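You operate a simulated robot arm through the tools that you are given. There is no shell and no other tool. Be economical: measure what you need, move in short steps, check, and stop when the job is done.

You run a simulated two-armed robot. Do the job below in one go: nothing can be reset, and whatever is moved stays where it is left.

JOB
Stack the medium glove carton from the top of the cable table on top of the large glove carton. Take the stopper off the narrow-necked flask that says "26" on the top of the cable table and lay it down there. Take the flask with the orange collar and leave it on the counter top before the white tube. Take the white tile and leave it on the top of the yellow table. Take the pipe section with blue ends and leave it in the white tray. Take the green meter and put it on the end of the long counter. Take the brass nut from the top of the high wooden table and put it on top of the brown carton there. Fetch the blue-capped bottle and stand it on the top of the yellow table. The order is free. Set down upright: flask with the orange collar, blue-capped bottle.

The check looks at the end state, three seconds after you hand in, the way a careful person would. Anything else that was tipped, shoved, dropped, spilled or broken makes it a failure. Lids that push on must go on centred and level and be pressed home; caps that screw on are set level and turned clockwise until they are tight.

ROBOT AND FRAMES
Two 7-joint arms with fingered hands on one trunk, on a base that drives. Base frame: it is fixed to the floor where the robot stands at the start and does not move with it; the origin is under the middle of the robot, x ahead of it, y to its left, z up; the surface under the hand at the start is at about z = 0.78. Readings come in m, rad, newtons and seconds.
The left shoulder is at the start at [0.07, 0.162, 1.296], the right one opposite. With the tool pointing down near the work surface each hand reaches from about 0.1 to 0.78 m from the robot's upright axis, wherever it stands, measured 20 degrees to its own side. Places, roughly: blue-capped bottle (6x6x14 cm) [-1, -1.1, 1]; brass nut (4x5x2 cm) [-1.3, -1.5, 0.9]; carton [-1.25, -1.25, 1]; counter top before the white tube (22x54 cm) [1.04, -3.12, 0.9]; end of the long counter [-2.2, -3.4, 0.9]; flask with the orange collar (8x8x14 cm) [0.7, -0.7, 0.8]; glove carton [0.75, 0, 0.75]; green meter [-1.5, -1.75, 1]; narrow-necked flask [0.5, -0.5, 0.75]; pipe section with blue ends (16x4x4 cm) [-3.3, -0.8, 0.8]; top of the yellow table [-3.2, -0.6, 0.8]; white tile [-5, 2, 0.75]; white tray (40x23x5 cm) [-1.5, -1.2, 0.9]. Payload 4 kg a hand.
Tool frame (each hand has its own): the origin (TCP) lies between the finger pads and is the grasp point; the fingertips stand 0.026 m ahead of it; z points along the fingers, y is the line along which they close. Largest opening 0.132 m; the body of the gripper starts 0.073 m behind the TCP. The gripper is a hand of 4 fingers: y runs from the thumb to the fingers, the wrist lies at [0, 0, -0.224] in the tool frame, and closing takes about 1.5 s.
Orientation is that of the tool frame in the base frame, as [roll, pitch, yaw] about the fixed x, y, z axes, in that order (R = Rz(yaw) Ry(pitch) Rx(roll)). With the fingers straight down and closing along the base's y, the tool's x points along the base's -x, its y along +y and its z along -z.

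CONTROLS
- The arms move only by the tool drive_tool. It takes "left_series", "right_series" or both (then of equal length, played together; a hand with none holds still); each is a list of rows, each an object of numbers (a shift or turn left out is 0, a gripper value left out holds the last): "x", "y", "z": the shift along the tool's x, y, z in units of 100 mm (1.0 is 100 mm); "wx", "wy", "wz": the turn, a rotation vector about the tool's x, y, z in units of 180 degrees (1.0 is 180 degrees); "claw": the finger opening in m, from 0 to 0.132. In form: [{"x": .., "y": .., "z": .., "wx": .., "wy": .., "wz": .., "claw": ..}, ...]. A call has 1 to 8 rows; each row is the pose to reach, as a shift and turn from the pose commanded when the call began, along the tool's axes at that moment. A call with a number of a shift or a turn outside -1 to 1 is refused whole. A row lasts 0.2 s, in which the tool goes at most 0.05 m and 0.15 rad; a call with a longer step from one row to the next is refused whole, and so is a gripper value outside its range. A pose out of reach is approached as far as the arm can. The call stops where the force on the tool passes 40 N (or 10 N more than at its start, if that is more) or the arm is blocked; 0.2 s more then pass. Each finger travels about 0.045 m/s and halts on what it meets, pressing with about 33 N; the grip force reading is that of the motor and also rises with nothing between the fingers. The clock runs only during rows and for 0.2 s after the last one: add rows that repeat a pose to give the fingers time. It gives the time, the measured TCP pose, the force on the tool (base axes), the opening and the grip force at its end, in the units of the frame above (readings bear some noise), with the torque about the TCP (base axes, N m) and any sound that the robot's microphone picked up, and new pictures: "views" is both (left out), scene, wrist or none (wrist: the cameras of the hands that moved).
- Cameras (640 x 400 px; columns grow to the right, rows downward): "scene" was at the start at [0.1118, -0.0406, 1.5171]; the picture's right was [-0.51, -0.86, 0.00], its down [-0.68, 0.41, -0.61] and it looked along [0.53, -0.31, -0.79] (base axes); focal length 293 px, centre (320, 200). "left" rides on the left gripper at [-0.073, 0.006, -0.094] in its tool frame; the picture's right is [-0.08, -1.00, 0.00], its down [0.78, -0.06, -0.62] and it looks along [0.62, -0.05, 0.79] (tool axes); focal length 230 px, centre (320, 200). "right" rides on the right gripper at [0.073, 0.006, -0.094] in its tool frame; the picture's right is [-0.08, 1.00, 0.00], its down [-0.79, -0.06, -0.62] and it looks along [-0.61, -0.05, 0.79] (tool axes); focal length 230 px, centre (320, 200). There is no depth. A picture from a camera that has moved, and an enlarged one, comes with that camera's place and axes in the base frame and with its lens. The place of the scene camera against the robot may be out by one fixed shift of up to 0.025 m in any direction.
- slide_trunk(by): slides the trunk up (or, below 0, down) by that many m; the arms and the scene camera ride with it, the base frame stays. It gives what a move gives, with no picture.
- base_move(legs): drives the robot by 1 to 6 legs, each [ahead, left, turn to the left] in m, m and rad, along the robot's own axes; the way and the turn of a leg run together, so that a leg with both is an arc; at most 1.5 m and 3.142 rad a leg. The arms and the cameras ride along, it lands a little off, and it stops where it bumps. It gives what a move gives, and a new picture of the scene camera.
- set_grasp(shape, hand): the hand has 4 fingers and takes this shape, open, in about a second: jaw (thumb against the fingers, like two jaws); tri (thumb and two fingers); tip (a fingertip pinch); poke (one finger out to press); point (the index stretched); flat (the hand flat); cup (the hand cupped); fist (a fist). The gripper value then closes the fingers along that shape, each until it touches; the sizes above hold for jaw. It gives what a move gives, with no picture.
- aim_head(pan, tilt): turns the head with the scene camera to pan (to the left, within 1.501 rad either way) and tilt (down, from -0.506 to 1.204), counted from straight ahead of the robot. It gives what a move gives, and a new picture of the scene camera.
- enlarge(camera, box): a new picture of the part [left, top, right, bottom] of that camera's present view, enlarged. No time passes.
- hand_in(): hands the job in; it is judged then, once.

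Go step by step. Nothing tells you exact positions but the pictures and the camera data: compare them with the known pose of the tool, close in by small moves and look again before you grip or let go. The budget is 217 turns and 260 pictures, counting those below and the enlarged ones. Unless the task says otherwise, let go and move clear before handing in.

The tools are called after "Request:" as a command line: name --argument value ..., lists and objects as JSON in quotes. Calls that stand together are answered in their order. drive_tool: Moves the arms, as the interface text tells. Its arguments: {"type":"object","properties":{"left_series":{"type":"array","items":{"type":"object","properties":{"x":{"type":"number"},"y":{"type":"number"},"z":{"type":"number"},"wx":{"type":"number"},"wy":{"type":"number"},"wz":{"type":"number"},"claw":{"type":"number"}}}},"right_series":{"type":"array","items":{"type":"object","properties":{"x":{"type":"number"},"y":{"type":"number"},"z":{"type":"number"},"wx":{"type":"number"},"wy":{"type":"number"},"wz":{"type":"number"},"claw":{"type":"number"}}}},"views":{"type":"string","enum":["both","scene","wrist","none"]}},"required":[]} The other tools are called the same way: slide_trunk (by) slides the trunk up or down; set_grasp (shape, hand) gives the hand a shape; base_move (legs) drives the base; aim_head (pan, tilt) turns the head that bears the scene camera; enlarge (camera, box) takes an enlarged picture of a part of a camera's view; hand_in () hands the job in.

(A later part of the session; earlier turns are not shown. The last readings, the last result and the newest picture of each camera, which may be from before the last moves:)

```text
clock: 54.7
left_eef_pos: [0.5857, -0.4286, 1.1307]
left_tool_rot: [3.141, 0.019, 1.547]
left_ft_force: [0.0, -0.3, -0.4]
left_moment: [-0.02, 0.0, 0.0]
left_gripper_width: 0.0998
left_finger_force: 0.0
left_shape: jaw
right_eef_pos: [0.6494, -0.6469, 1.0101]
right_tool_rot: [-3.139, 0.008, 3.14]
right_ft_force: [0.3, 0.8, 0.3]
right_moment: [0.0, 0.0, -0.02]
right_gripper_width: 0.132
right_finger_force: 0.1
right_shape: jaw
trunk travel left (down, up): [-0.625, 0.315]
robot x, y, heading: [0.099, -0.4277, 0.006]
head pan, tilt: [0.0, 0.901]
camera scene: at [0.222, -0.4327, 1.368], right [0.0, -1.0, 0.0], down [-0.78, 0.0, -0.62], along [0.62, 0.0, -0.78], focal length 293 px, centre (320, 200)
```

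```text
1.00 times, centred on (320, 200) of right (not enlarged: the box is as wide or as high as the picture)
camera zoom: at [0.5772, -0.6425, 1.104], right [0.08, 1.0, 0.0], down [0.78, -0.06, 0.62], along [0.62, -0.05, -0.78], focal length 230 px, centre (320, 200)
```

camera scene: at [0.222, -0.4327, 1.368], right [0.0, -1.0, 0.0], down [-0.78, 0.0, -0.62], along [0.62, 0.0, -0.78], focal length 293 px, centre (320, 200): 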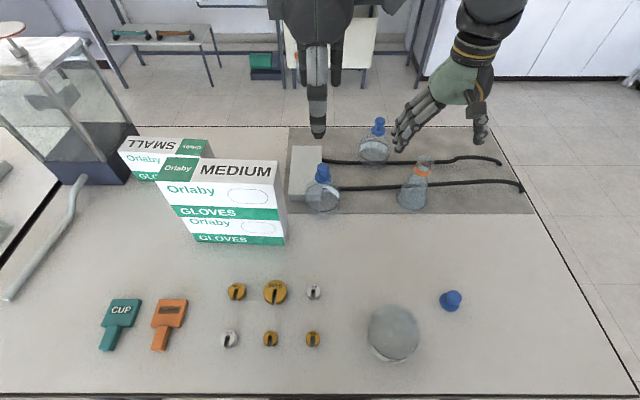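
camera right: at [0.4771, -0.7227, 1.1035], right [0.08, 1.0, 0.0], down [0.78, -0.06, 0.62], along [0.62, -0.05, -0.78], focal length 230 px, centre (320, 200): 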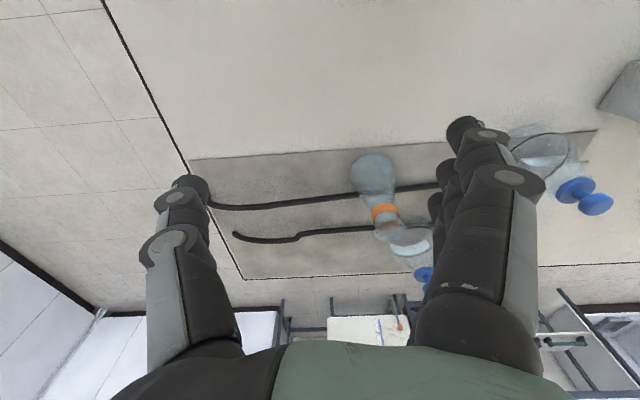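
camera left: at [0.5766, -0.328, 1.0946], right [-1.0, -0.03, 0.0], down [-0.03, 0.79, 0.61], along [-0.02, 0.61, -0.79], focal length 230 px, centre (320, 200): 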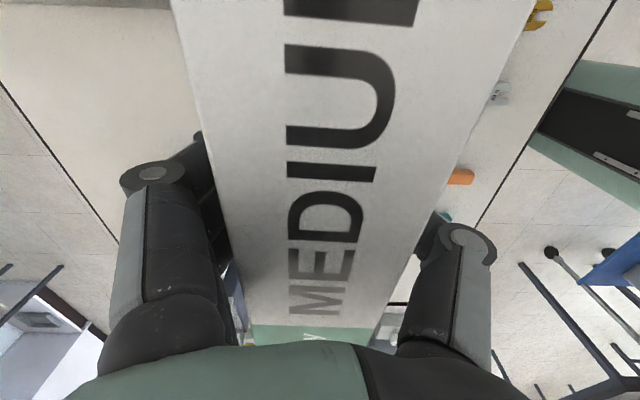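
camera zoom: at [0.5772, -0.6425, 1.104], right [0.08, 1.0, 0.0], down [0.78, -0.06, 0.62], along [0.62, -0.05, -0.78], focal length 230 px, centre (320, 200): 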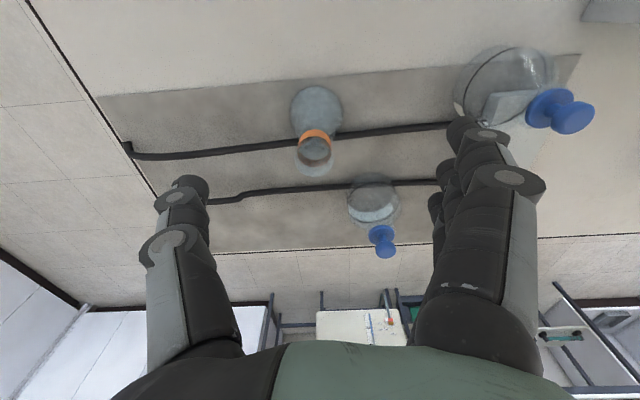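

The collar is at about [0.661, -0.656, 0.90]. I descend over it.

Request:
drive_tool --right_series '[{"x": -0.1, "y": -0.09, "z": 0.2}, {"x": -0.12, "y": -0.09, "z": 0.45}, {"x": -0.12, "y": -0.09, "z": 0.65}, {"x": -0.12, "y": -0.09, "z": 0.65}]'

```text
clock: 55.7
left_eef_pos: [0.5854, -0.4296, 1.1305]
left_tool_rot: [3.141, 0.018, 1.546]
left_ft_force: [0.4, 0.3, 0.4]
left_moment: [0.02, 0.0, 0.01]
left_gripper_width: 0.0996
left_finger_force: 0.0
left_shape: jaw
right_eef_pos: [0.6612, -0.6547, 0.9447]
right_tool_rot: [-3.14, 0.007, 3.14]
right_ft_force: [-0.5, -0.4, 0.1]
right_moment: [-0.03, 0.01, -0.01]
right_gripper_width: 0.132
right_finger_force: 0.1
right_shape: jaw
trunk travel left (down, up): [-0.625, 0.315]
robot x, y, heading: [0.1026, -0.4291, 0.008]
head pan, tilt: [0.0, 0.901]
camera scene: at [0.2226, -0.4323, 1.3679], right [0.0, -1.0, 0.0], down [-0.78, 0.0, -0.62], along [0.62, 0.0, -0.78], focal length 293 px, centre (320, 200)
camera right: at [0.5886, -0.6506, 1.0388], right [0.08, 1.0, 0.0], down [0.78, -0.06, 0.62], along [0.62, -0.05, -0.78], focal length 230 px, centre (320, 200)
```

scene: 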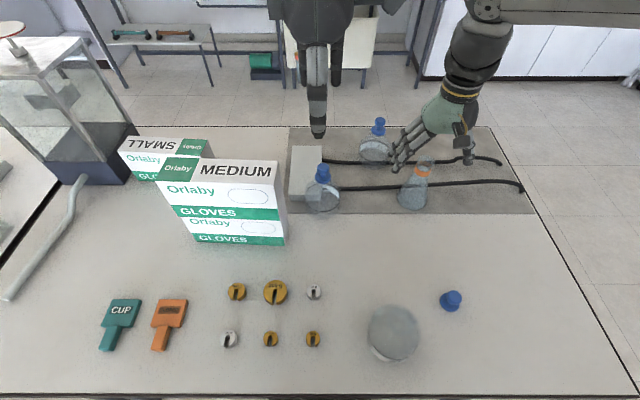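
right: 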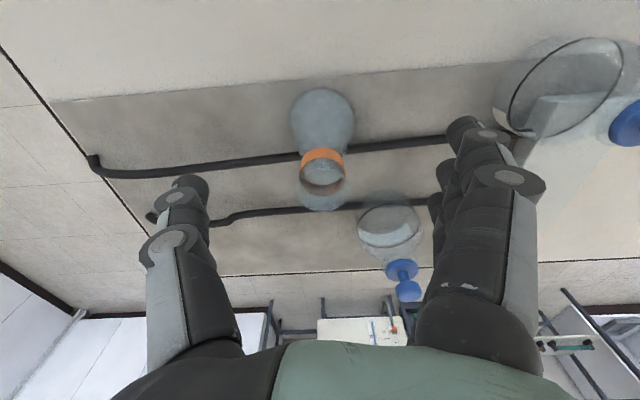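

Request:
drive_tool --right_series '[{"z": 0.2}, {"z": 0.4}, {"z": 0.58}, {"z": 0.58, "claw": 0.08}, {"z": 0.58, "claw": 0.05}, {"z": 0.58, "claw": 0.02}, {"z": 0.58, "claw": 0.02}, {"z": 0.58, "claw": 0.02}]' --views "none"

Request:
drive_tool --right_series '[{"claw": 0.02}, {"claw": 0.02}, {"claw": 0.02}]'

```text
clock: 57.5
left_eef_pos: [0.5881, -0.4285, 1.1298]
left_tool_rot: [-3.139, 0.019, 1.547]
left_ft_force: [-0.1, -0.7, -0.5]
left_moment: [0.0, -0.01, 0.02]
left_gripper_width: 0.0999
left_finger_force: 0.0
left_shape: jaw
right_eef_pos: [0.6652, -0.6552, 0.8865]
right_tool_rot: [-3.141, 0.006, 3.14]
right_ft_force: [0.5, 0.0, 0.4]
right_moment: [0.0, -0.02, -0.01]
right_gripper_width: 0.0295
right_finger_force: 0.0
right_shape: jaw
trunk travel left (down, up): [-0.625, 0.315]
robot x, y, heading: [0.1035, -0.4327, -0.0]
head pan, tilt: [0.0, 0.901]
```

```text
clock: 58.3
left_eef_pos: [0.5865, -0.4291, 1.1308]
left_tool_rot: [3.141, 0.019, 1.545]
left_ft_force: [0.1, 0.7, 1.2]
left_moment: [-0.02, -0.02, -0.01]
left_gripper_width: 0.0995
left_finger_force: 0.1
left_shape: jaw
right_eef_pos: [0.6637, -0.6558, 0.8862]
right_tool_rot: [-3.14, 0.006, 3.14]
right_ft_force: [0.4, 0.2, 3.4]
right_moment: [0.11, -0.07, 0.02]
right_gripper_width: 0.0127
right_finger_force: 33.4
right_shape: jaw
trunk travel left (down, up): [-0.625, 0.315]
robot x, y, heading: [0.0992, -0.4268, 0.009]
head pan, tilt: [0.0, 0.901]
camera scene: at [0.2226, -0.432, 1.368], right [0.0, -1.0, 0.0], down [-0.78, 0.0, -0.62], along [0.62, 0.0, -0.78], focal length 293 px, centre (320, 200)
camera right: at [0.5918, -0.651, 0.9805], right [0.08, 1.0, 0.0], down [0.78, -0.06, 0.62], along [0.62, -0.05, -0.78], focal length 230 px, centre (320, 200)
```

scene: 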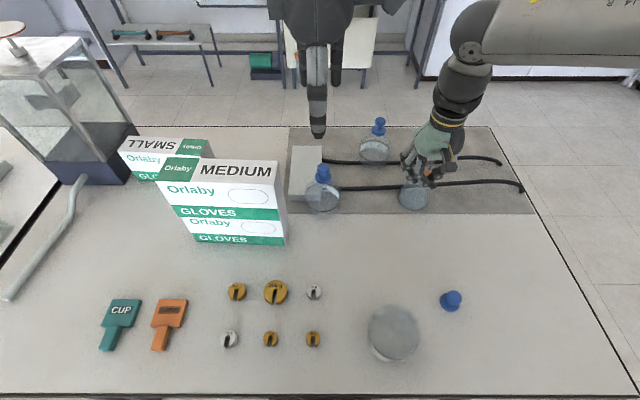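
right: 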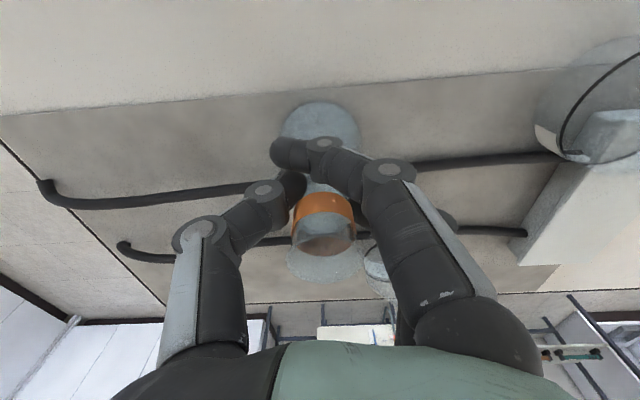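

The fingers wrap the neck. I test-lift a little.

Request:
drive_tool --right_series '[{"z": -0.1}, {"z": -0.2}, {"z": -0.3}, {"z": -0.3}]'

```text
clock: 59.3
left_eef_pos: [0.5864, -0.4289, 1.1305]
left_tool_rot: [-3.139, 0.019, 1.546]
left_ft_force: [0.4, -0.4, 0.0]
left_moment: [0.03, 0.02, -0.02]
left_gripper_width: 0.0997
left_finger_force: 0.1
left_shape: jaw
right_eef_pos: [0.6628, -0.6552, 0.9166]
right_tool_rot: [-3.14, 0.006, 3.141]
right_ft_force: [0.0, -0.2, -0.9]
right_moment: [0.03, 0.0, 0.01]
right_gripper_width: 0.0123
right_finger_force: 33.3
right_shape: jaw
trunk travel left (down, up): [-0.625, 0.315]
robot x, y, heading: [0.1002, -0.4305, 0.001]
head pan, tilt: [0.0, 0.901]
camera scene: at [0.2231, -0.4321, 1.3679], right [0.0, -1.0, 0.0], down [-0.78, 0.0, -0.62], along [0.62, 0.0, -0.78], focal length 293 px, centre (320, 200)
camera right: at [0.5905, -0.6504, 1.0101], right [0.08, 1.0, 0.0], down [0.78, -0.06, 0.62], along [0.62, -0.05, -0.78], focal length 230 px, centre (320, 200)
```

scene: 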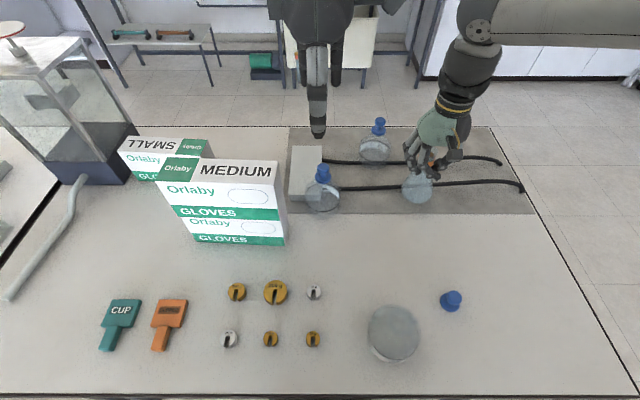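
right: 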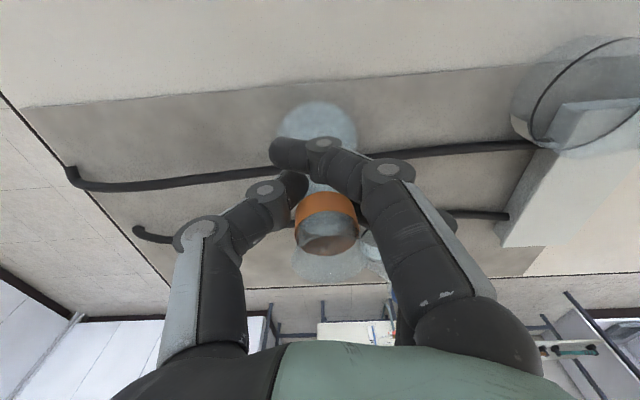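

The flask is held. I raise it well clear, then back away from the table and head toward the right-hand counter.

Request:
drive_tool --right_series '[{"z": -0.25}, {"z": -0.5}, {"z": -0.75}, {"z": -1.0}]' --views "none"

Request:
base_move --legs '[[-0.35, 0, 0], [0, -0.9, 0], [0, 0, -1.5708]]'

Request:
aim_head --pan 0.5 --tilt 0.3

```text
clock: 60.3
left_eef_pos: [0.5874, -0.4277, 1.1303]
left_tool_rot: [3.14, 0.019, 1.546]
left_ft_force: [-0.7, -0.9, 0.6]
left_moment: [-0.01, 0.02, 0.03]
left_gripper_width: 0.0999
left_finger_force: 0.1
left_shape: jaw
right_eef_pos: [0.6598, -0.6567, 1.0151]
right_tool_rot: [3.14, 0.009, 3.14]
right_ft_force: [-0.2, 0.1, -1.0]
right_moment: [-0.05, -0.03, -0.01]
right_gripper_width: 0.0124
right_finger_force: 33.1
right_shape: jaw
trunk travel left (down, up): [-0.625, 0.315]
robot x, y, heading: [0.0989, -0.4314, 0.004]
head pan, tilt: [0.0, 0.901]
```

```text
clock: 70.7
left_eef_pos: [-0.2265, -1.8219, 1.1302]
left_tool_rot: [-3.141, 0.02, -0.02]
left_ft_force: [0.7, 0.1, 0.2]
left_moment: [-0.01, 0.01, 0.03]
left_gripper_width: 0.0999
left_finger_force: 0.1
left_shape: jaw
right_eef_pos: [-0.4546, -1.8959, 1.0129]
right_tool_rot: [3.14, 0.008, 1.574]
right_ft_force: [0.2, 0.5, -0.7]
right_moment: [0.04, 0.04, 0.01]
right_gripper_width: 0.0119
right_finger_force: 32.9
right_shape: jaw
trunk travel left (down, up): [-0.625, 0.315]
robot x, y, heading: [-0.2308, -1.3335, -1.565]
head pan, tilt: [0.0, 0.901]
camera scene: at [-0.2315, -1.4634, 1.3679], right [-1.0, -0.01, 0.0], down [-0.01, 0.78, -0.62], along [0.0, -0.62, -0.78], focal length 293 px, centre (320, 200)
```

scene: 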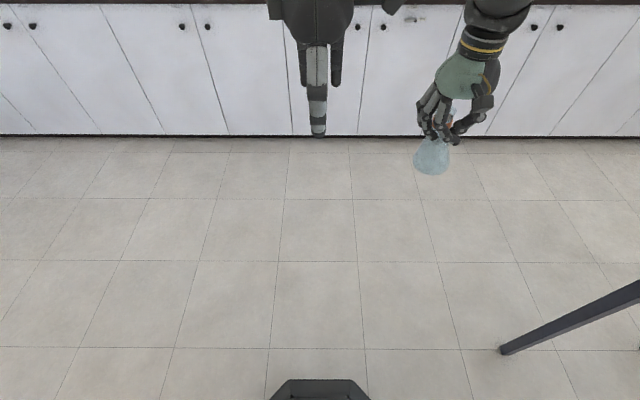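

```text
clock: 71.7
left_eef_pos: [-0.2253, -1.8215, 1.1296]
left_tool_rot: [-3.14, 0.02, -0.021]
left_ft_force: [0.1, 0.2, 0.5]
left_moment: [-0.01, -0.01, -0.02]
left_gripper_width: 0.0997
left_finger_force: 0.1
left_shape: jaw
right_eef_pos: [-0.4536, -1.8967, 1.0137]
right_tool_rot: [3.139, 0.009, 1.573]
right_ft_force: [-0.7, -0.6, -0.2]
right_moment: [0.01, 0.0, -0.01]
right_gripper_width: 0.0121
right_finger_force: 32.8
right_shape: jaw
trunk travel left (down, up): [-0.625, 0.315]
robot x, y, heading: [-0.2311, -1.339, -1.567]
head pan, tilt: [0.499, 0.3]
camera scene: at [-0.1869, -1.4697, 1.4201], right [-0.88, -0.48, 0.0], down [-0.14, 0.26, -0.95], along [0.46, -0.84, -0.3], focal length 293 px, centre (320, 200)
```

scene: 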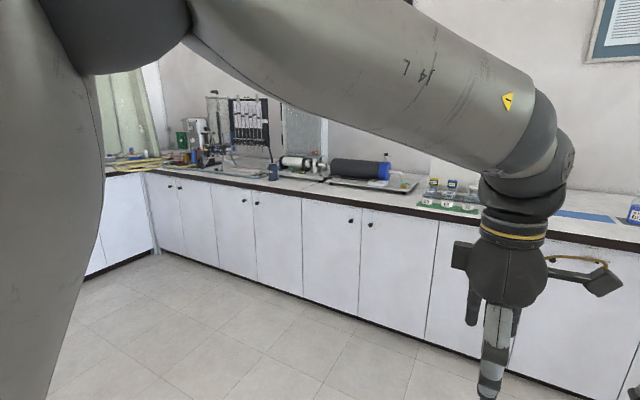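

The white tube lies on the counter near pixel (300,163); I zoom there.

Request:
enlarge --camera "scene" --box '[200, 120, 440, 230]'

```text
2.67 times, centred on (320, 175) of scene
camera zoom: at [-0.1869, -1.4697, 1.4201], right [-0.88, -0.48, 0.0], down [-0.14, 0.26, -0.95], along [0.46, -0.84, -0.3], focal length 782 px, centre (320, 267)
```

zoom: 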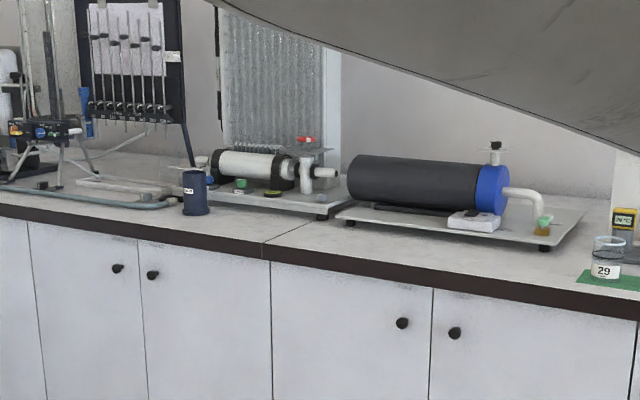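

The free strip before the tube runs from y≈-3.0 to -3.27; I aim for about [1.02, -3.11]. I drive there in steps.

Request:
base_move --legs '[[0.3, 0, 0], [0, 1.47, 0], [0.5, 0, 0]]'

Request:
aim_head --pan -0.15 --tilt 0.6

```text
clock: 83.2
left_eef_pos: [1.2467, -2.6226, 1.1307]
left_tool_rot: [-3.141, 0.018, -0.014]
left_ft_force: [0.6, 0.2, 0.3]
left_moment: [0.0, 0.0, -0.01]
left_gripper_width: 0.0995
left_finger_force: 0.1
left_shape: jaw
right_eef_pos: [1.0193, -2.6986, 1.0144]
right_tool_rot: [3.138, 0.01, 1.579]
right_ft_force: [-0.1, -0.5, -0.3]
right_moment: [-0.01, -0.01, 0.01]
right_gripper_width: 0.012
right_finger_force: 33.3
right_shape: jaw
trunk travel left (down, up): [-0.625, 0.315]
robot x, y, heading: [1.2383, -2.1369, -1.559]
head pan, tilt: [0.499, 0.3]
camera scene: at [1.2838, -2.2697, 1.4202], right [-0.87, -0.49, 0.0], down [-0.14, 0.26, -0.96], along [0.47, -0.83, -0.3], focal length 293 px, centre (320, 200)
```

scene: 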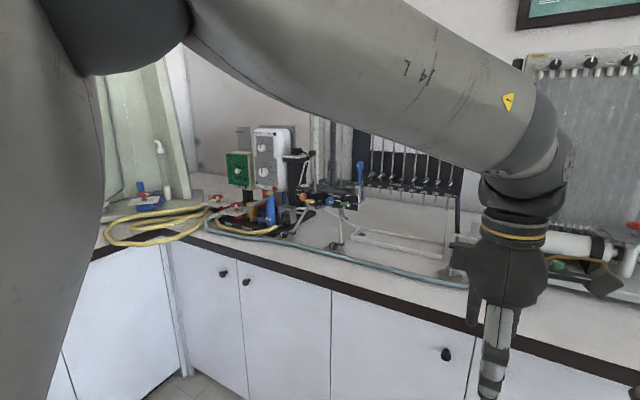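

```text
clock: 84.3
left_eef_pos: [1.2483, -2.6245, 1.1305]
left_tool_rot: [-3.14, 0.02, -0.016]
left_ft_force: [0.1, -0.9, -0.1]
left_moment: [-0.01, 0.0, 0.01]
left_gripper_width: 0.0996
left_finger_force: 0.1
left_shape: jaw
right_eef_pos: [1.0179, -2.6975, 1.0139]
right_tool_rot: [3.14, 0.008, 1.576]
right_ft_force: [0.3, 0.4, -0.3]
right_moment: [-0.01, 0.01, -0.02]
right_gripper_width: 0.0121
right_finger_force: 33.1
right_shape: jaw
trunk travel left (down, up): [-0.625, 0.315]
robot x, y, heading: [1.2375, -2.1363, -1.557]
head pan, tilt: [-0.15, 0.6]
camera scene: at [1.226, -2.2761, 1.3927], right [-0.99, 0.14, 0.0], down [0.08, 0.56, -0.83], along [-0.11, -0.82, -0.56], focal length 293 px, centre (320, 200)
```

scene: 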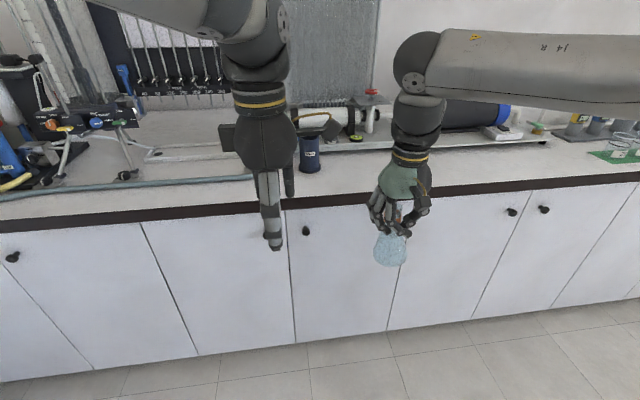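

I raise the trunk 8 cm for clearance over the counter and pull the left hand back.

Request:
slide_trunk --by 0.08

Request:
drive_tool --left_series '[{"y": -0.25}, {"y": -0.5}, {"y": -0.75}, {"y": -1.0}]' --views "none"

Request:
drive_tool --left_series '[{"y": -0.25, "x": 0.2}, {"y": -0.5, "x": 0.4}, {"y": -0.75, "x": 0.6}, {"y": -1.0, "x": 0.8}]' --views "none"

Request:
base_move --legs '[[0.25, 0, 0]]'

```text
clock: 85.5
left_eef_pos: [1.2466, -2.6223, 1.2105]
left_tool_rot: [-3.139, 0.018, -0.015]
left_ft_force: [0.6, 0.0, -0.2]
left_moment: [0.0, -0.02, 0.02]
left_gripper_width: 0.0997
left_finger_force: 0.0
left_shape: jaw
right_eef_pos: [1.0178, -2.698, 1.0933]
right_tool_rot: [3.139, 0.009, 1.579]
right_ft_force: [-0.7, 0.7, 0.4]
right_moment: [0.01, 0.01, 0.03]
right_gripper_width: 0.0117
right_finger_force: 32.6
right_shape: jaw
trunk travel left (down, up): [-0.705, 0.235]
robot x, y, heading: [1.2393, -2.1379, -1.556]
head pan, tilt: [-0.15, 0.6]
```

```text
clock: 86.5
left_eef_pos: [1.2498, -2.5223, 1.2102]
left_tool_rot: [-3.141, 0.022, -0.016]
left_ft_force: [0.1, -0.1, -0.2]
left_moment: [0.05, 0.02, 0.01]
left_gripper_width: 0.0998
left_finger_force: 0.1
left_shape: jaw
right_eef_pos: [1.0191, -2.6967, 1.0942]
right_tool_rot: [-3.141, 0.008, 1.579]
right_ft_force: [0.3, 0.0, -1.2]
right_moment: [-0.01, 0.01, -0.03]
right_gripper_width: 0.0117
right_finger_force: 32.6
right_shape: jaw
trunk travel left (down, up): [-0.705, 0.235]
robot x, y, heading: [1.2355, -2.1352, -1.563]
head pan, tilt: [-0.15, 0.6]
```

```text
clock: 87.5
left_eef_pos: [1.3309, -2.4245, 1.2079]
left_tool_rot: [-3.141, 0.02, -0.015]
left_ft_force: [0.5, -0.5, 0.0]
left_moment: [0.0, -0.01, 0.03]
left_gripper_width: 0.0997
left_finger_force: 0.1
left_shape: jaw
right_eef_pos: [1.0215, -2.6978, 1.0944]
right_tool_rot: [-3.142, 0.009, 1.577]
right_ft_force: [0.1, 0.9, -0.2]
right_moment: [-0.01, 0.01, 0.0]
right_gripper_width: 0.012
right_finger_force: 33.1
right_shape: jaw
trunk travel left (down, up): [-0.705, 0.235]
robot x, y, heading: [1.2394, -2.1365, -1.558]
head pan, tilt: [-0.15, 0.6]
```

```text
clock: 89.3
left_eef_pos: [1.3335, -2.6756, 1.209]
left_tool_rot: [3.142, 0.02, -0.012]
left_ft_force: [-0.5, 0.1, -0.6]
left_moment: [0.02, 0.01, -0.01]
left_gripper_width: 0.0996
left_finger_force: 0.0
left_shape: jaw
right_eef_pos: [1.0248, -2.9503, 1.0947]
right_tool_rot: [3.139, 0.01, 1.583]
right_ft_force: [-0.4, 0.0, -1.5]
right_moment: [-0.02, -0.02, 0.03]
right_gripper_width: 0.0119
right_finger_force: 32.5
right_shape: jaw
trunk travel left (down, up): [-0.705, 0.235]
robot x, y, heading: [1.2436, -2.39, -1.555]
head pan, tilt: [-0.15, 0.6]
camera scene: at [1.2301, -2.5267, 1.4728], right [-0.99, 0.13, 0.0], down [0.08, 0.56, -0.83], along [-0.11, -0.82, -0.56], focal length 293 px, centre (320, 200)
```

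scene: 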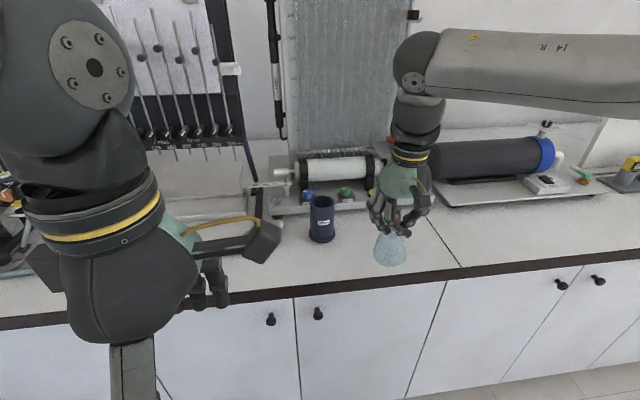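

I drive 14 cm further ahead so the flask is over the free strip.

Request:
base_move --legs '[[0.145, -0.02, 0]]'

Request:
enlarge --camera "right" --box '[0, 0, 640, 400]'

```text
clock: 90.6
left_eef_pos: [1.3177, -2.819, 1.2094]
left_tool_rot: [3.141, 0.02, -0.009]
left_ft_force: [-0.6, -0.8, 0.7]
left_moment: [-0.01, 0.02, 0.02]
left_gripper_width: 0.0999
left_finger_force: 0.0
left_shape: jaw
right_eef_pos: [1.0081, -3.0942, 1.0958]
right_tool_rot: [3.138, 0.012, 1.582]
right_ft_force: [-0.2, 0.8, -1.1]
right_moment: [0.0, 0.01, -0.02]
right_gripper_width: 0.012
right_finger_force: 33.0
right_shape: jaw
trunk travel left (down, up): [-0.705, 0.235]
robot x, y, heading: [1.2254, -2.5335, -1.552]
head pan, tilt: [-0.15, 0.6]
camera scene: at [1.2133, -2.6709, 1.4729], right [-0.99, 0.13, 0.0], down [0.07, 0.56, -0.83], along [-0.11, -0.82, -0.56], focal length 293 px, centre (320, 200)
```

scene: 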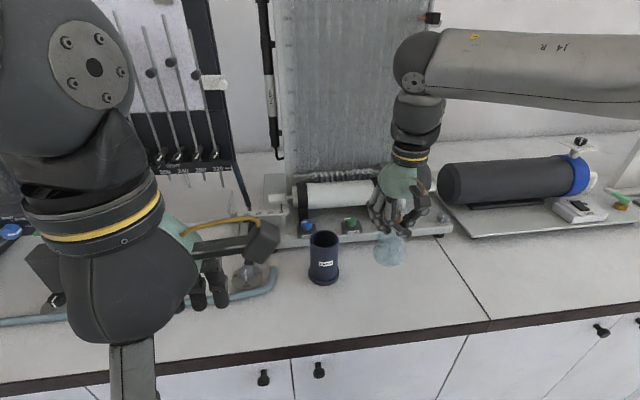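

```text
1.00 times, centred on (320, 200) of right (not enlarged: the box is as wide or as high as the picture)
camera zoom: at [1.0133, -3.0218, 1.1892], right [1.0, -0.07, 0.0], down [-0.05, -0.78, 0.62], along [-0.04, -0.62, -0.78], focal length 230 px, centre (320, 200)
```

zoom: 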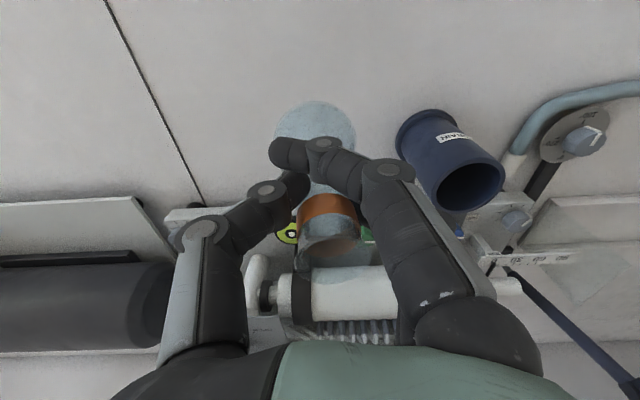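

I shift 3 cm away from the dark cup and lower.

Request:
drive_tool --right_series '[{"y": -0.15}, {"y": -0.3, "z": 0.1}, {"y": -0.3, "z": 0.3}, {"y": -0.3, "z": 0.5}, {"y": -0.3, "z": 0.5}]'

```text
clock: 91.8
left_eef_pos: [1.3163, -2.8207, 1.2085]
left_tool_rot: [3.141, 0.02, -0.011]
left_ft_force: [0.2, 0.0, -1.1]
left_moment: [-0.01, -0.01, 0.0]
left_gripper_width: 0.0999
left_finger_force: 0.0
left_shape: jaw
right_eef_pos: [0.9778, -3.0975, 1.0439]
right_tool_rot: [3.139, 0.009, 1.584]
right_ft_force: [0.1, -1.0, -1.2]
right_moment: [0.01, 0.03, 0.01]
right_gripper_width: 0.0119
right_finger_force: 32.8
right_shape: jaw
trunk travel left (down, up): [-0.705, 0.235]
robot x, y, heading: [1.2264, -2.5337, -1.558]
head pan, tilt: [-0.15, 0.6]
camera scene: at [1.2129, -2.6729, 1.4727], right [-0.99, 0.13, 0.0], down [0.07, 0.56, -0.83], along [-0.11, -0.82, -0.56], focal length 293 px, centre (320, 200)
camera right: at [0.9828, -3.0249, 1.1371], right [1.0, -0.06, 0.0], down [-0.05, -0.78, 0.62], along [-0.04, -0.62, -0.78], focal length 230 px, centre (320, 200)
```

scene: 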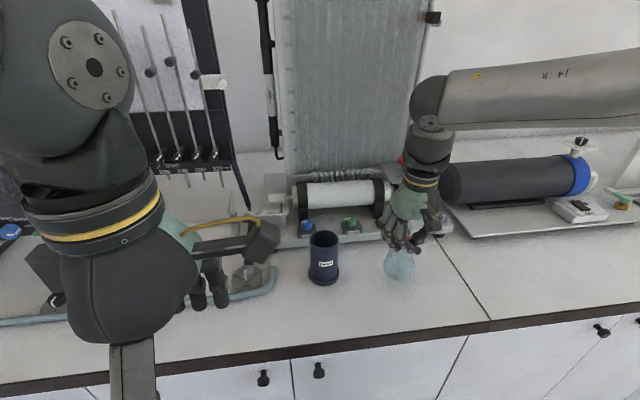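
right: 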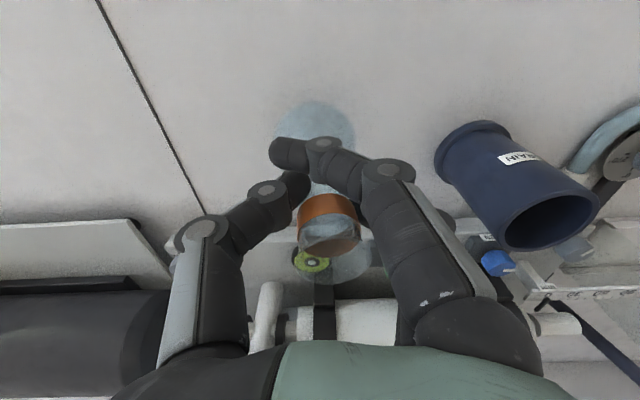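

Request:
drive_tool --right_series '[{"z": 0.1}, {"z": 0.2}, {"z": 0.22}, {"z": 0.22}]' --views "none"

Request:
drive_tool --right_series '[{"z": 0.04}, {"z": 0.07}, {"z": 0.07}]' --views "none"

Request:
drive_tool --right_series '[{"z": 0.04}, {"z": 0.06}, {"z": 0.06}]'

```text
clock: 92.8
left_eef_pos: [1.3162, -2.8217, 1.2096]
left_tool_rot: [3.141, 0.019, -0.012]
left_ft_force: [0.2, -0.7, 0.2]
left_moment: [0.01, 0.02, 0.02]
left_gripper_width: 0.0998
left_finger_force: 0.0
left_shape: jaw
right_eef_pos: [0.9761, -3.0974, 1.0215]
right_tool_rot: [-3.141, 0.007, 1.583]
right_ft_force: [-0.8, 0.1, 0.0]
right_moment: [0.0, -0.06, 0.01]
right_gripper_width: 0.0116
right_finger_force: 33.0
right_shape: jaw
trunk travel left (down, up): [-0.705, 0.235]
robot x, y, heading: [1.2286, -2.5334, -1.551]
head pan, tilt: [-0.15, 0.6]
```

```text
clock: 93.6
left_eef_pos: [1.3163, -2.8213, 1.2089]
left_tool_rot: [3.141, 0.02, -0.011]
left_ft_force: [0.2, -0.3, 0.0]
left_moment: [-0.03, -0.01, 0.01]
left_gripper_width: 0.0997
left_finger_force: 0.1
left_shape: jaw
right_eef_pos: [0.9784, -3.0976, 1.0167]
right_tool_rot: [3.14, 0.007, 1.583]
right_ft_force: [-0.1, -0.5, -0.8]
right_moment: [0.01, -0.02, 0.01]
right_gripper_width: 0.0117
right_finger_force: 32.8
right_shape: jaw
trunk travel left (down, up): [-0.705, 0.235]
robot x, y, heading: [1.2267, -2.5357, -1.552]
head pan, tilt: [-0.15, 0.6]
```

```text
clock: 94.4
left_eef_pos: [1.3165, -2.8223, 1.2088]
left_tool_rot: [3.141, 0.018, -0.01]
left_ft_force: [-0.1, 0.4, 0.2]
left_moment: [-0.01, 0.02, -0.01]
left_gripper_width: 0.0994
left_finger_force: 0.0
left_shape: jaw
right_eef_pos: [0.9782, -3.0967, 1.0103]
right_tool_rot: [3.14, 0.008, 1.583]
right_ft_force: [0.0, 0.2, -0.6]
right_moment: [-0.01, 0.0, -0.01]
right_gripper_width: 0.0119
right_finger_force: 33.0
right_shape: jaw
trunk travel left (down, up): [-0.705, 0.235]
robot x, y, heading: [1.2301, -2.5314, -1.552]
head pan, tilt: [-0.15, 0.6]
camera scene: at [1.213, -2.6731, 1.4727], right [-0.99, 0.13, 0.0], down [0.07, 0.56, -0.82], along [-0.11, -0.82, -0.57], focal length 293 px, centre (320, 200)
camera right: at [0.9827, -3.0244, 1.1037], right [1.0, -0.07, 0.0], down [-0.05, -0.78, 0.62], along [-0.04, -0.62, -0.78], focal length 230 px, centre (320, 200)
```

scene: 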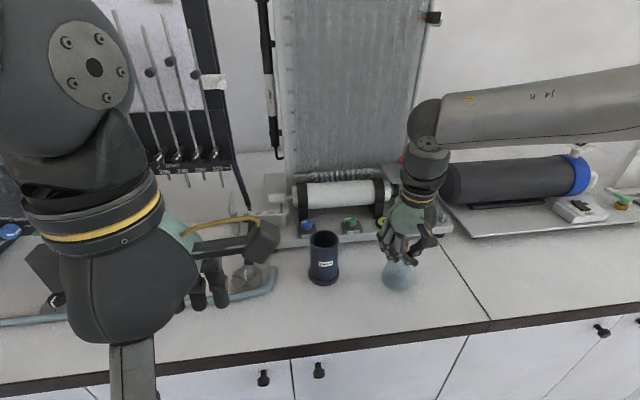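
right: 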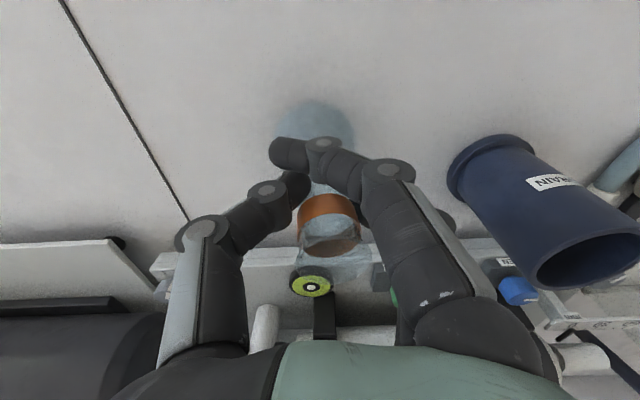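

Request:
drive_tool --right_series '[{"z": 0.04}, {"z": 0.08}, {"z": 0.08}]' --views "none"

Request:
drive_tool --right_series '[{"z": 0.03}, {"z": 0.06}, {"z": 0.06}]' --views "none"

Request:
drive_tool --right_series '[{"z": 0.03}, {"z": 0.06}, {"z": 0.06}]' --views "scene"

```text
clock: 95.2
left_eef_pos: [1.3172, -2.8194, 1.2084]
left_tool_rot: [3.139, 0.02, -0.01]
left_ft_force: [0.7, -0.5, -0.4]
left_moment: [-0.05, 0.01, 0.03]
left_gripper_width: 0.1
left_finger_force: 0.1
left_shape: jaw
right_eef_pos: [0.9781, -3.096, 1.0034]
right_tool_rot: [3.14, 0.012, 1.582]
right_ft_force: [-2.9, 2.8, 17.0]
right_moment: [-0.14, -0.25, 0.06]
right_gripper_width: 0.0121
right_finger_force: 32.9
right_shape: jaw
trunk travel left (down, up): [-0.705, 0.235]
robot x, y, heading: [1.2297, -2.5319, -1.554]
head pan, tilt: [-0.15, 0.6]
```

```text
clock: 96.0
left_eef_pos: [1.3167, -2.8255, 1.2065]
left_tool_rot: [-3.138, 0.019, -0.009]
left_ft_force: [-0.1, 0.1, -0.7]
left_moment: [0.03, -0.01, 0.0]
left_gripper_width: 0.0996
left_finger_force: 0.0
left_shape: jaw
right_eef_pos: [0.979, -3.1001, 0.9917]
right_tool_rot: [3.139, 0.005, 1.585]
right_ft_force: [-0.5, 0.1, -0.6]
right_moment: [0.05, 0.0, -0.01]
right_gripper_width: 0.0055
right_finger_force: 32.6
right_shape: jaw
trunk travel left (down, up): [-0.705, 0.235]
robot x, y, heading: [1.2259, -2.53, -1.552]
head pan, tilt: [-0.15, 0.6]
```

```text
clock: 96.8
left_eef_pos: [1.3172, -2.8204, 1.2093]
left_tool_rot: [-3.14, 0.02, -0.011]
left_ft_force: [0.3, 0.0, -1.4]
left_moment: [0.0, 0.01, 0.01]
left_gripper_width: 0.0999
left_finger_force: 0.0
left_shape: jaw
right_eef_pos: [0.9805, -3.0957, 0.9895]
right_tool_rot: [3.137, 0.009, 1.583]
right_ft_force: [0.0, 0.4, -0.2]
right_moment: [0.01, -0.01, 0.01]
right_gripper_width: 0.0052
right_finger_force: 33.5
right_shape: jaw
trunk travel left (down, up): [-0.705, 0.235]
robot x, y, heading: [1.226, -2.5346, -1.551]
head pan, tilt: [-0.15, 0.6]
camera scene: at [1.2132, -2.6721, 1.4728], right [-0.99, 0.13, 0.0], down [0.07, 0.56, -0.83], along [-0.11, -0.82, -0.56], focal length 293 px, centre (320, 200)
```

scene: 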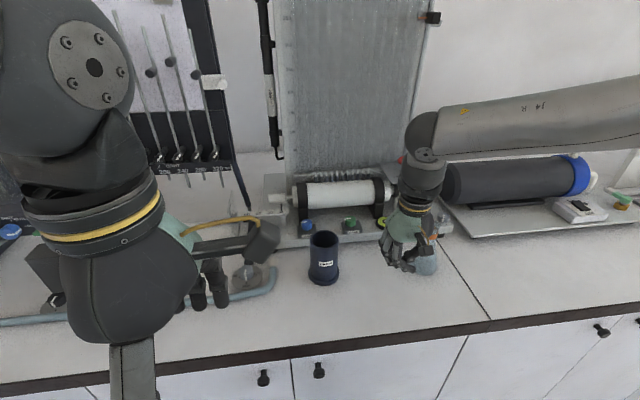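

After contact the flask slipped sideways out of the grip; I look whether it stands.

Request:
enlarge --camera "scene" --box '[360, 190, 470, 300]'

Request:
enlarge --camera "right" --box '[0, 0, 640, 400]'

```text
3.64 times, centred on (415, 245) of scene
camera zoom: at [1.2132, -2.6721, 1.4728], right [-0.99, 0.13, 0.0], down [0.07, 0.56, -0.83], along [-0.11, -0.82, -0.56], focal length 1066 px, centre (-26, 36)
```

zoom: 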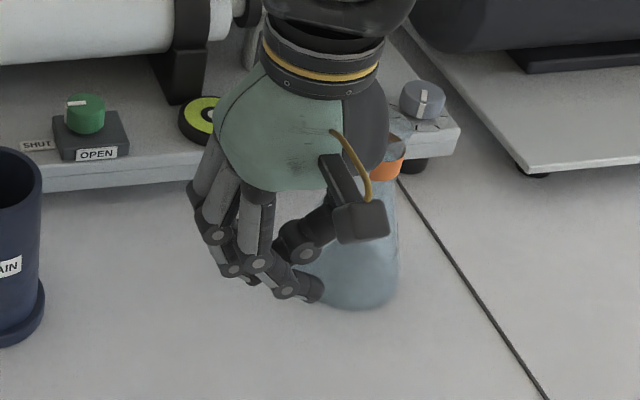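

```text
1.00 times, centred on (320, 200) of right (not enlarged: the box is as wide or as high as the picture)
camera zoom: at [0.9839, -3.024, 1.0835], right [1.0, -0.07, 0.0], down [-0.05, -0.78, 0.62], along [-0.04, -0.62, -0.78], focal length 230 px, centre (320, 200)
```

zoom: 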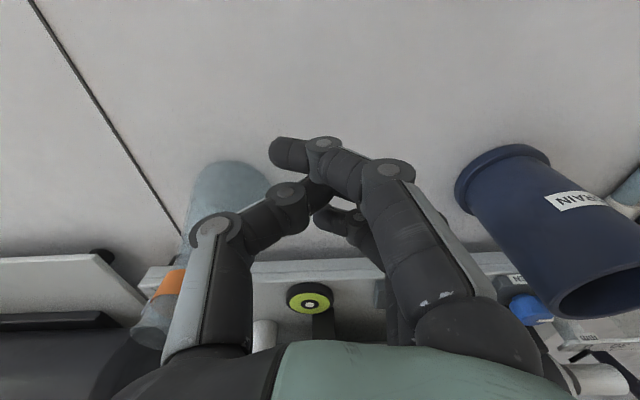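

The flask stands upright by itself at about [0.885, -3.145], within the target strip. I slide the hand away from it, then up.

Request:
drive_tool --right_series '[{"y": 0.1}, {"y": 0.2}, {"y": 0.3}, {"y": 0.3, "z": -0.3}, {"y": 0.3, "z": -0.6}, {"y": 0.3, "z": -1.0}]'

```text
clock: 98.2
left_eef_pos: [1.3177, -2.8205, 1.2081]
left_tool_rot: [3.141, 0.02, -0.01]
left_ft_force: [-0.2, 0.1, 0.6]
left_moment: [-0.04, 0.0, 0.01]
left_gripper_width: 0.0996
left_finger_force: 0.0
left_shape: jaw
right_eef_pos: [1.008, -3.097, 1.0899]
right_tool_rot: [3.14, 0.009, 1.583]
right_ft_force: [-0.4, -0.2, 0.0]
right_moment: [-0.01, 0.01, -0.02]
right_gripper_width: 0.0054
right_finger_force: 33.1
right_shape: jaw
trunk travel left (down, up): [-0.705, 0.235]
robot x, y, heading: [1.2248, -2.5328, -1.552]
head pan, tilt: [-0.15, 0.6]
camera scene: at [1.2133, -2.6728, 1.4726], right [-0.99, 0.13, 0.0], down [0.07, 0.56, -0.83], along [-0.11, -0.82, -0.56], focal length 293 px, centre (320, 200)
camera right: at [1.0129, -3.0244, 1.1847], right [1.0, -0.06, 0.0], down [-0.05, -0.78, 0.62], along [-0.04, -0.62, -0.78], focal length 230 px, centre (320, 200)
```

scene: 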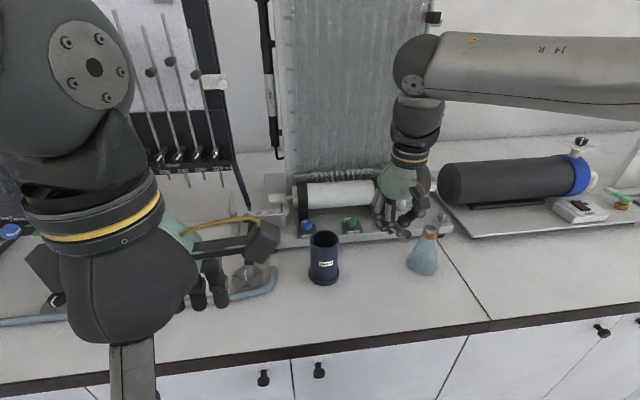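
right: 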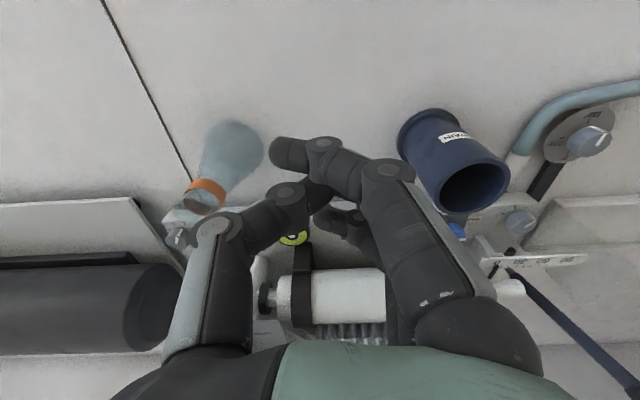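

The flask stands upright and alone. Next the wooden table: I back up, turn to face -x and look.

Request:
base_move --legs '[[-0.6, 0, 0], [0, 0, -1.59], [1.0, -0.2, 0]]'

Request:
aim_head --pan 0.0 --tilt 0.35

```text
clock: 110.5
left_eef_pos: [-0.0982, -1.8435, 1.2085]
left_tool_rot: [3.141, 0.019, -1.573]
left_ft_force: [0.2, -0.2, 0.7]
left_moment: [-0.03, 0.01, 0.0]
left_gripper_width: 0.0996
left_finger_force: 0.0
left_shape: jaw
right_eef_pos: [-0.3758, -1.5361, 1.0906]
right_tool_rot: [3.139, 0.01, 0.019]
right_ft_force: [0.3, 0.0, -0.6]
right_moment: [-0.03, 0.0, 0.0]
right_gripper_width: 0.0054
right_finger_force: 33.2
right_shape: jaw
trunk travel left (down, up): [-0.705, 0.235]
robot x, y, heading: [0.1888, -1.7496, -3.12]
head pan, tilt: [-0.15, 0.6]
camera scene: at [0.0483, -1.7431, 1.4727], right [0.13, 0.99, 0.0], down [0.56, -0.07, -0.83], along [-0.82, 0.1, -0.56], focal length 293 px, centre (320, 200)
```

scene: 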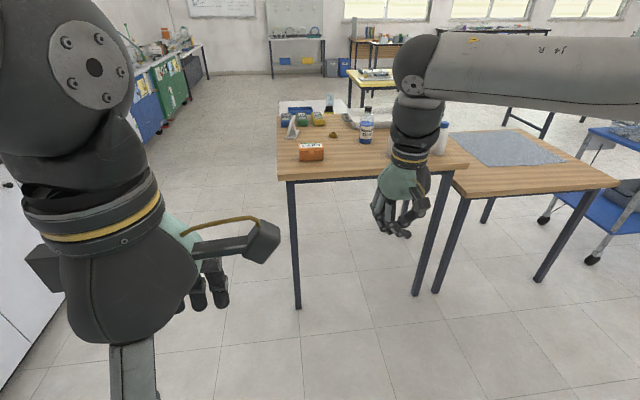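

```text
clock: 111.3
left_eef_pos: [-0.0995, -1.8444, 1.208]
left_tool_rot: [3.141, 0.02, -1.575]
left_ft_force: [0.1, 0.8, -0.5]
left_moment: [0.02, 0.01, -0.03]
left_gripper_width: 0.0996
left_finger_force: 0.1
left_shape: jaw
right_eef_pos: [-0.3773, -1.5356, 1.0902]
right_tool_rot: [3.139, 0.01, 0.02]
right_ft_force: [1.6, -0.2, 0.8]
right_moment: [0.01, 0.01, -0.04]
right_gripper_width: 0.0053
right_finger_force: 32.7
right_shape: jaw
trunk travel left (down, up): [-0.705, 0.235]
robot x, y, heading: [0.191, -1.7495, -3.115]
head pan, tilt: [0.0, 0.351]
camera scene: at [0.0422, -1.7563, 1.4953], right [-0.02, 1.0, 0.0], down [0.34, 0.01, -0.94], along [-0.94, -0.02, -0.34], focal length 293 px, centre (320, 200)
```

scene: 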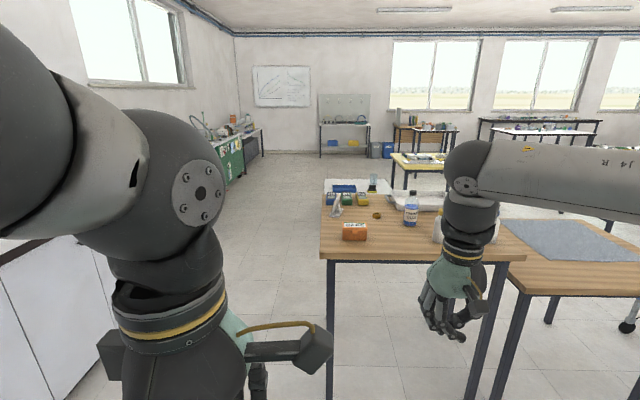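

The high wooden table is in view; I zoom into its objects.

Request:
enlarge --camera "scene" --box '[310, 160, 470, 260]'

```text
4.00 times, centred on (390, 210) of scene
camera zoom: at [0.0422, -1.7563, 1.4953], right [-0.02, 1.0, 0.0], down [0.34, 0.01, -0.94], along [-0.94, -0.02, -0.34], focal length 1173 px, centre (40, 160)
```

zoom: 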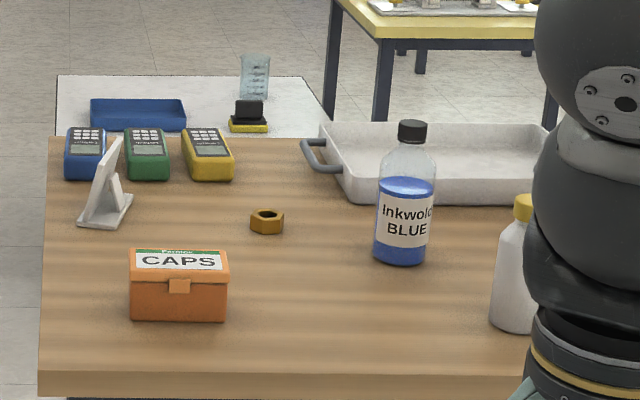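

The "CAPS" carton, nut, green meter are seen; the blue-capped bottle is hidden behind my arm. I raise the trunk and move nearer.

Request:
slide_trunk --by 0.12

Request:
base_move --legs '[[0.35, -0.3, 0]]'

Request:
aim_head --pan -0.2 --tilt 0.6

```text
clock: 112.8
left_eef_pos: [-0.0994, -1.8431, 1.3277]
left_tool_rot: [-3.14, 0.019, -1.575]
left_ft_force: [-1.5, 0.1, 0.3]
left_moment: [0.0, 0.03, 0.02]
left_gripper_width: 0.0996
left_finger_force: 0.0
left_shape: jaw
right_eef_pos: [-0.377, -1.5357, 1.2095]
right_tool_rot: [3.14, 0.008, 0.018]
right_ft_force: [0.4, -0.3, 0.1]
right_moment: [0.03, -0.01, -0.01]
right_gripper_width: 0.0053
right_finger_force: 32.7
right_shape: jaw
trunk travel left (down, up): [-0.825, 0.115]
robot x, y, heading: [0.1861, -1.7519, -3.118]
head pan, tilt: [0.0, 0.351]
```

```text
clock: 115.5
left_eef_pos: [-0.4509, -1.5519, 1.3283]
left_tool_rot: [3.14, 0.019, -1.582]
left_ft_force: [-0.4, -1.0, -0.3]
left_moment: [-0.02, 0.0, -0.04]
left_gripper_width: 0.0996
left_finger_force: 0.0
left_shape: jaw
right_eef_pos: [-0.7265, -1.2424, 1.2113]
right_tool_rot: [-3.141, 0.01, 0.011]
right_ft_force: [0.2, -0.1, 0.0]
right_moment: [0.02, -0.04, 0.0]
right_gripper_width: 0.0055
right_finger_force: 32.5
right_shape: jaw
trunk travel left (down, up): [-0.825, 0.115]
robot x, y, heading: [-0.1632, -1.4602, -3.126]
head pan, tilt: [0.0, 0.351]
camera scene: at [-0.3081, -1.4666, 1.6156], right [-0.01, 1.0, 0.0], down [0.34, 0.01, -0.94], along [-0.94, -0.01, -0.34], focal length 293 px, centre (320, 200)
```

scene: 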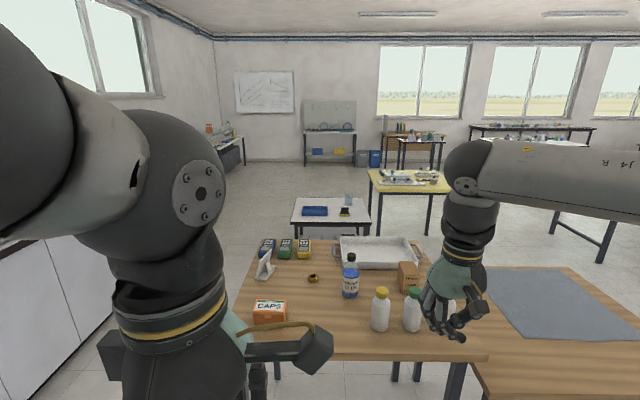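

```text
clock: 116.3
left_eef_pos: [-0.453, -1.5502, 1.329]
left_tool_rot: [-3.141, 0.019, -1.582]
left_ft_force: [0.3, -0.1, 0.2]
left_moment: [0.0, -0.01, 0.0]
left_gripper_width: 0.0997
left_finger_force: 0.1
left_shape: jaw
right_eef_pos: [-0.7277, -1.2406, 1.2096]
right_tool_rot: [3.139, 0.008, 0.01]
right_ft_force: [-0.3, 0.1, -0.3]
right_moment: [-0.02, 0.02, -0.03]
right_gripper_width: 0.0055
right_finger_force: 33.6
right_shape: jaw
trunk travel left (down, up): [-0.825, 0.115]
robot x, y, heading: [-0.1661, -1.4581, -3.125]
head pan, tilt: [-0.201, 0.6]
camera scene: at [-0.304, -1.4471, 1.5927], right [0.18, 0.98, 0.0], down [0.56, -0.1, -0.83], along [-0.81, 0.15, -0.56], focal length 293 px, centre (320, 200)
```

scene: 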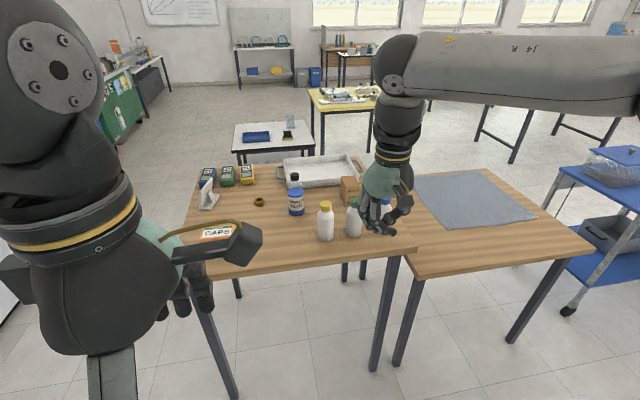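

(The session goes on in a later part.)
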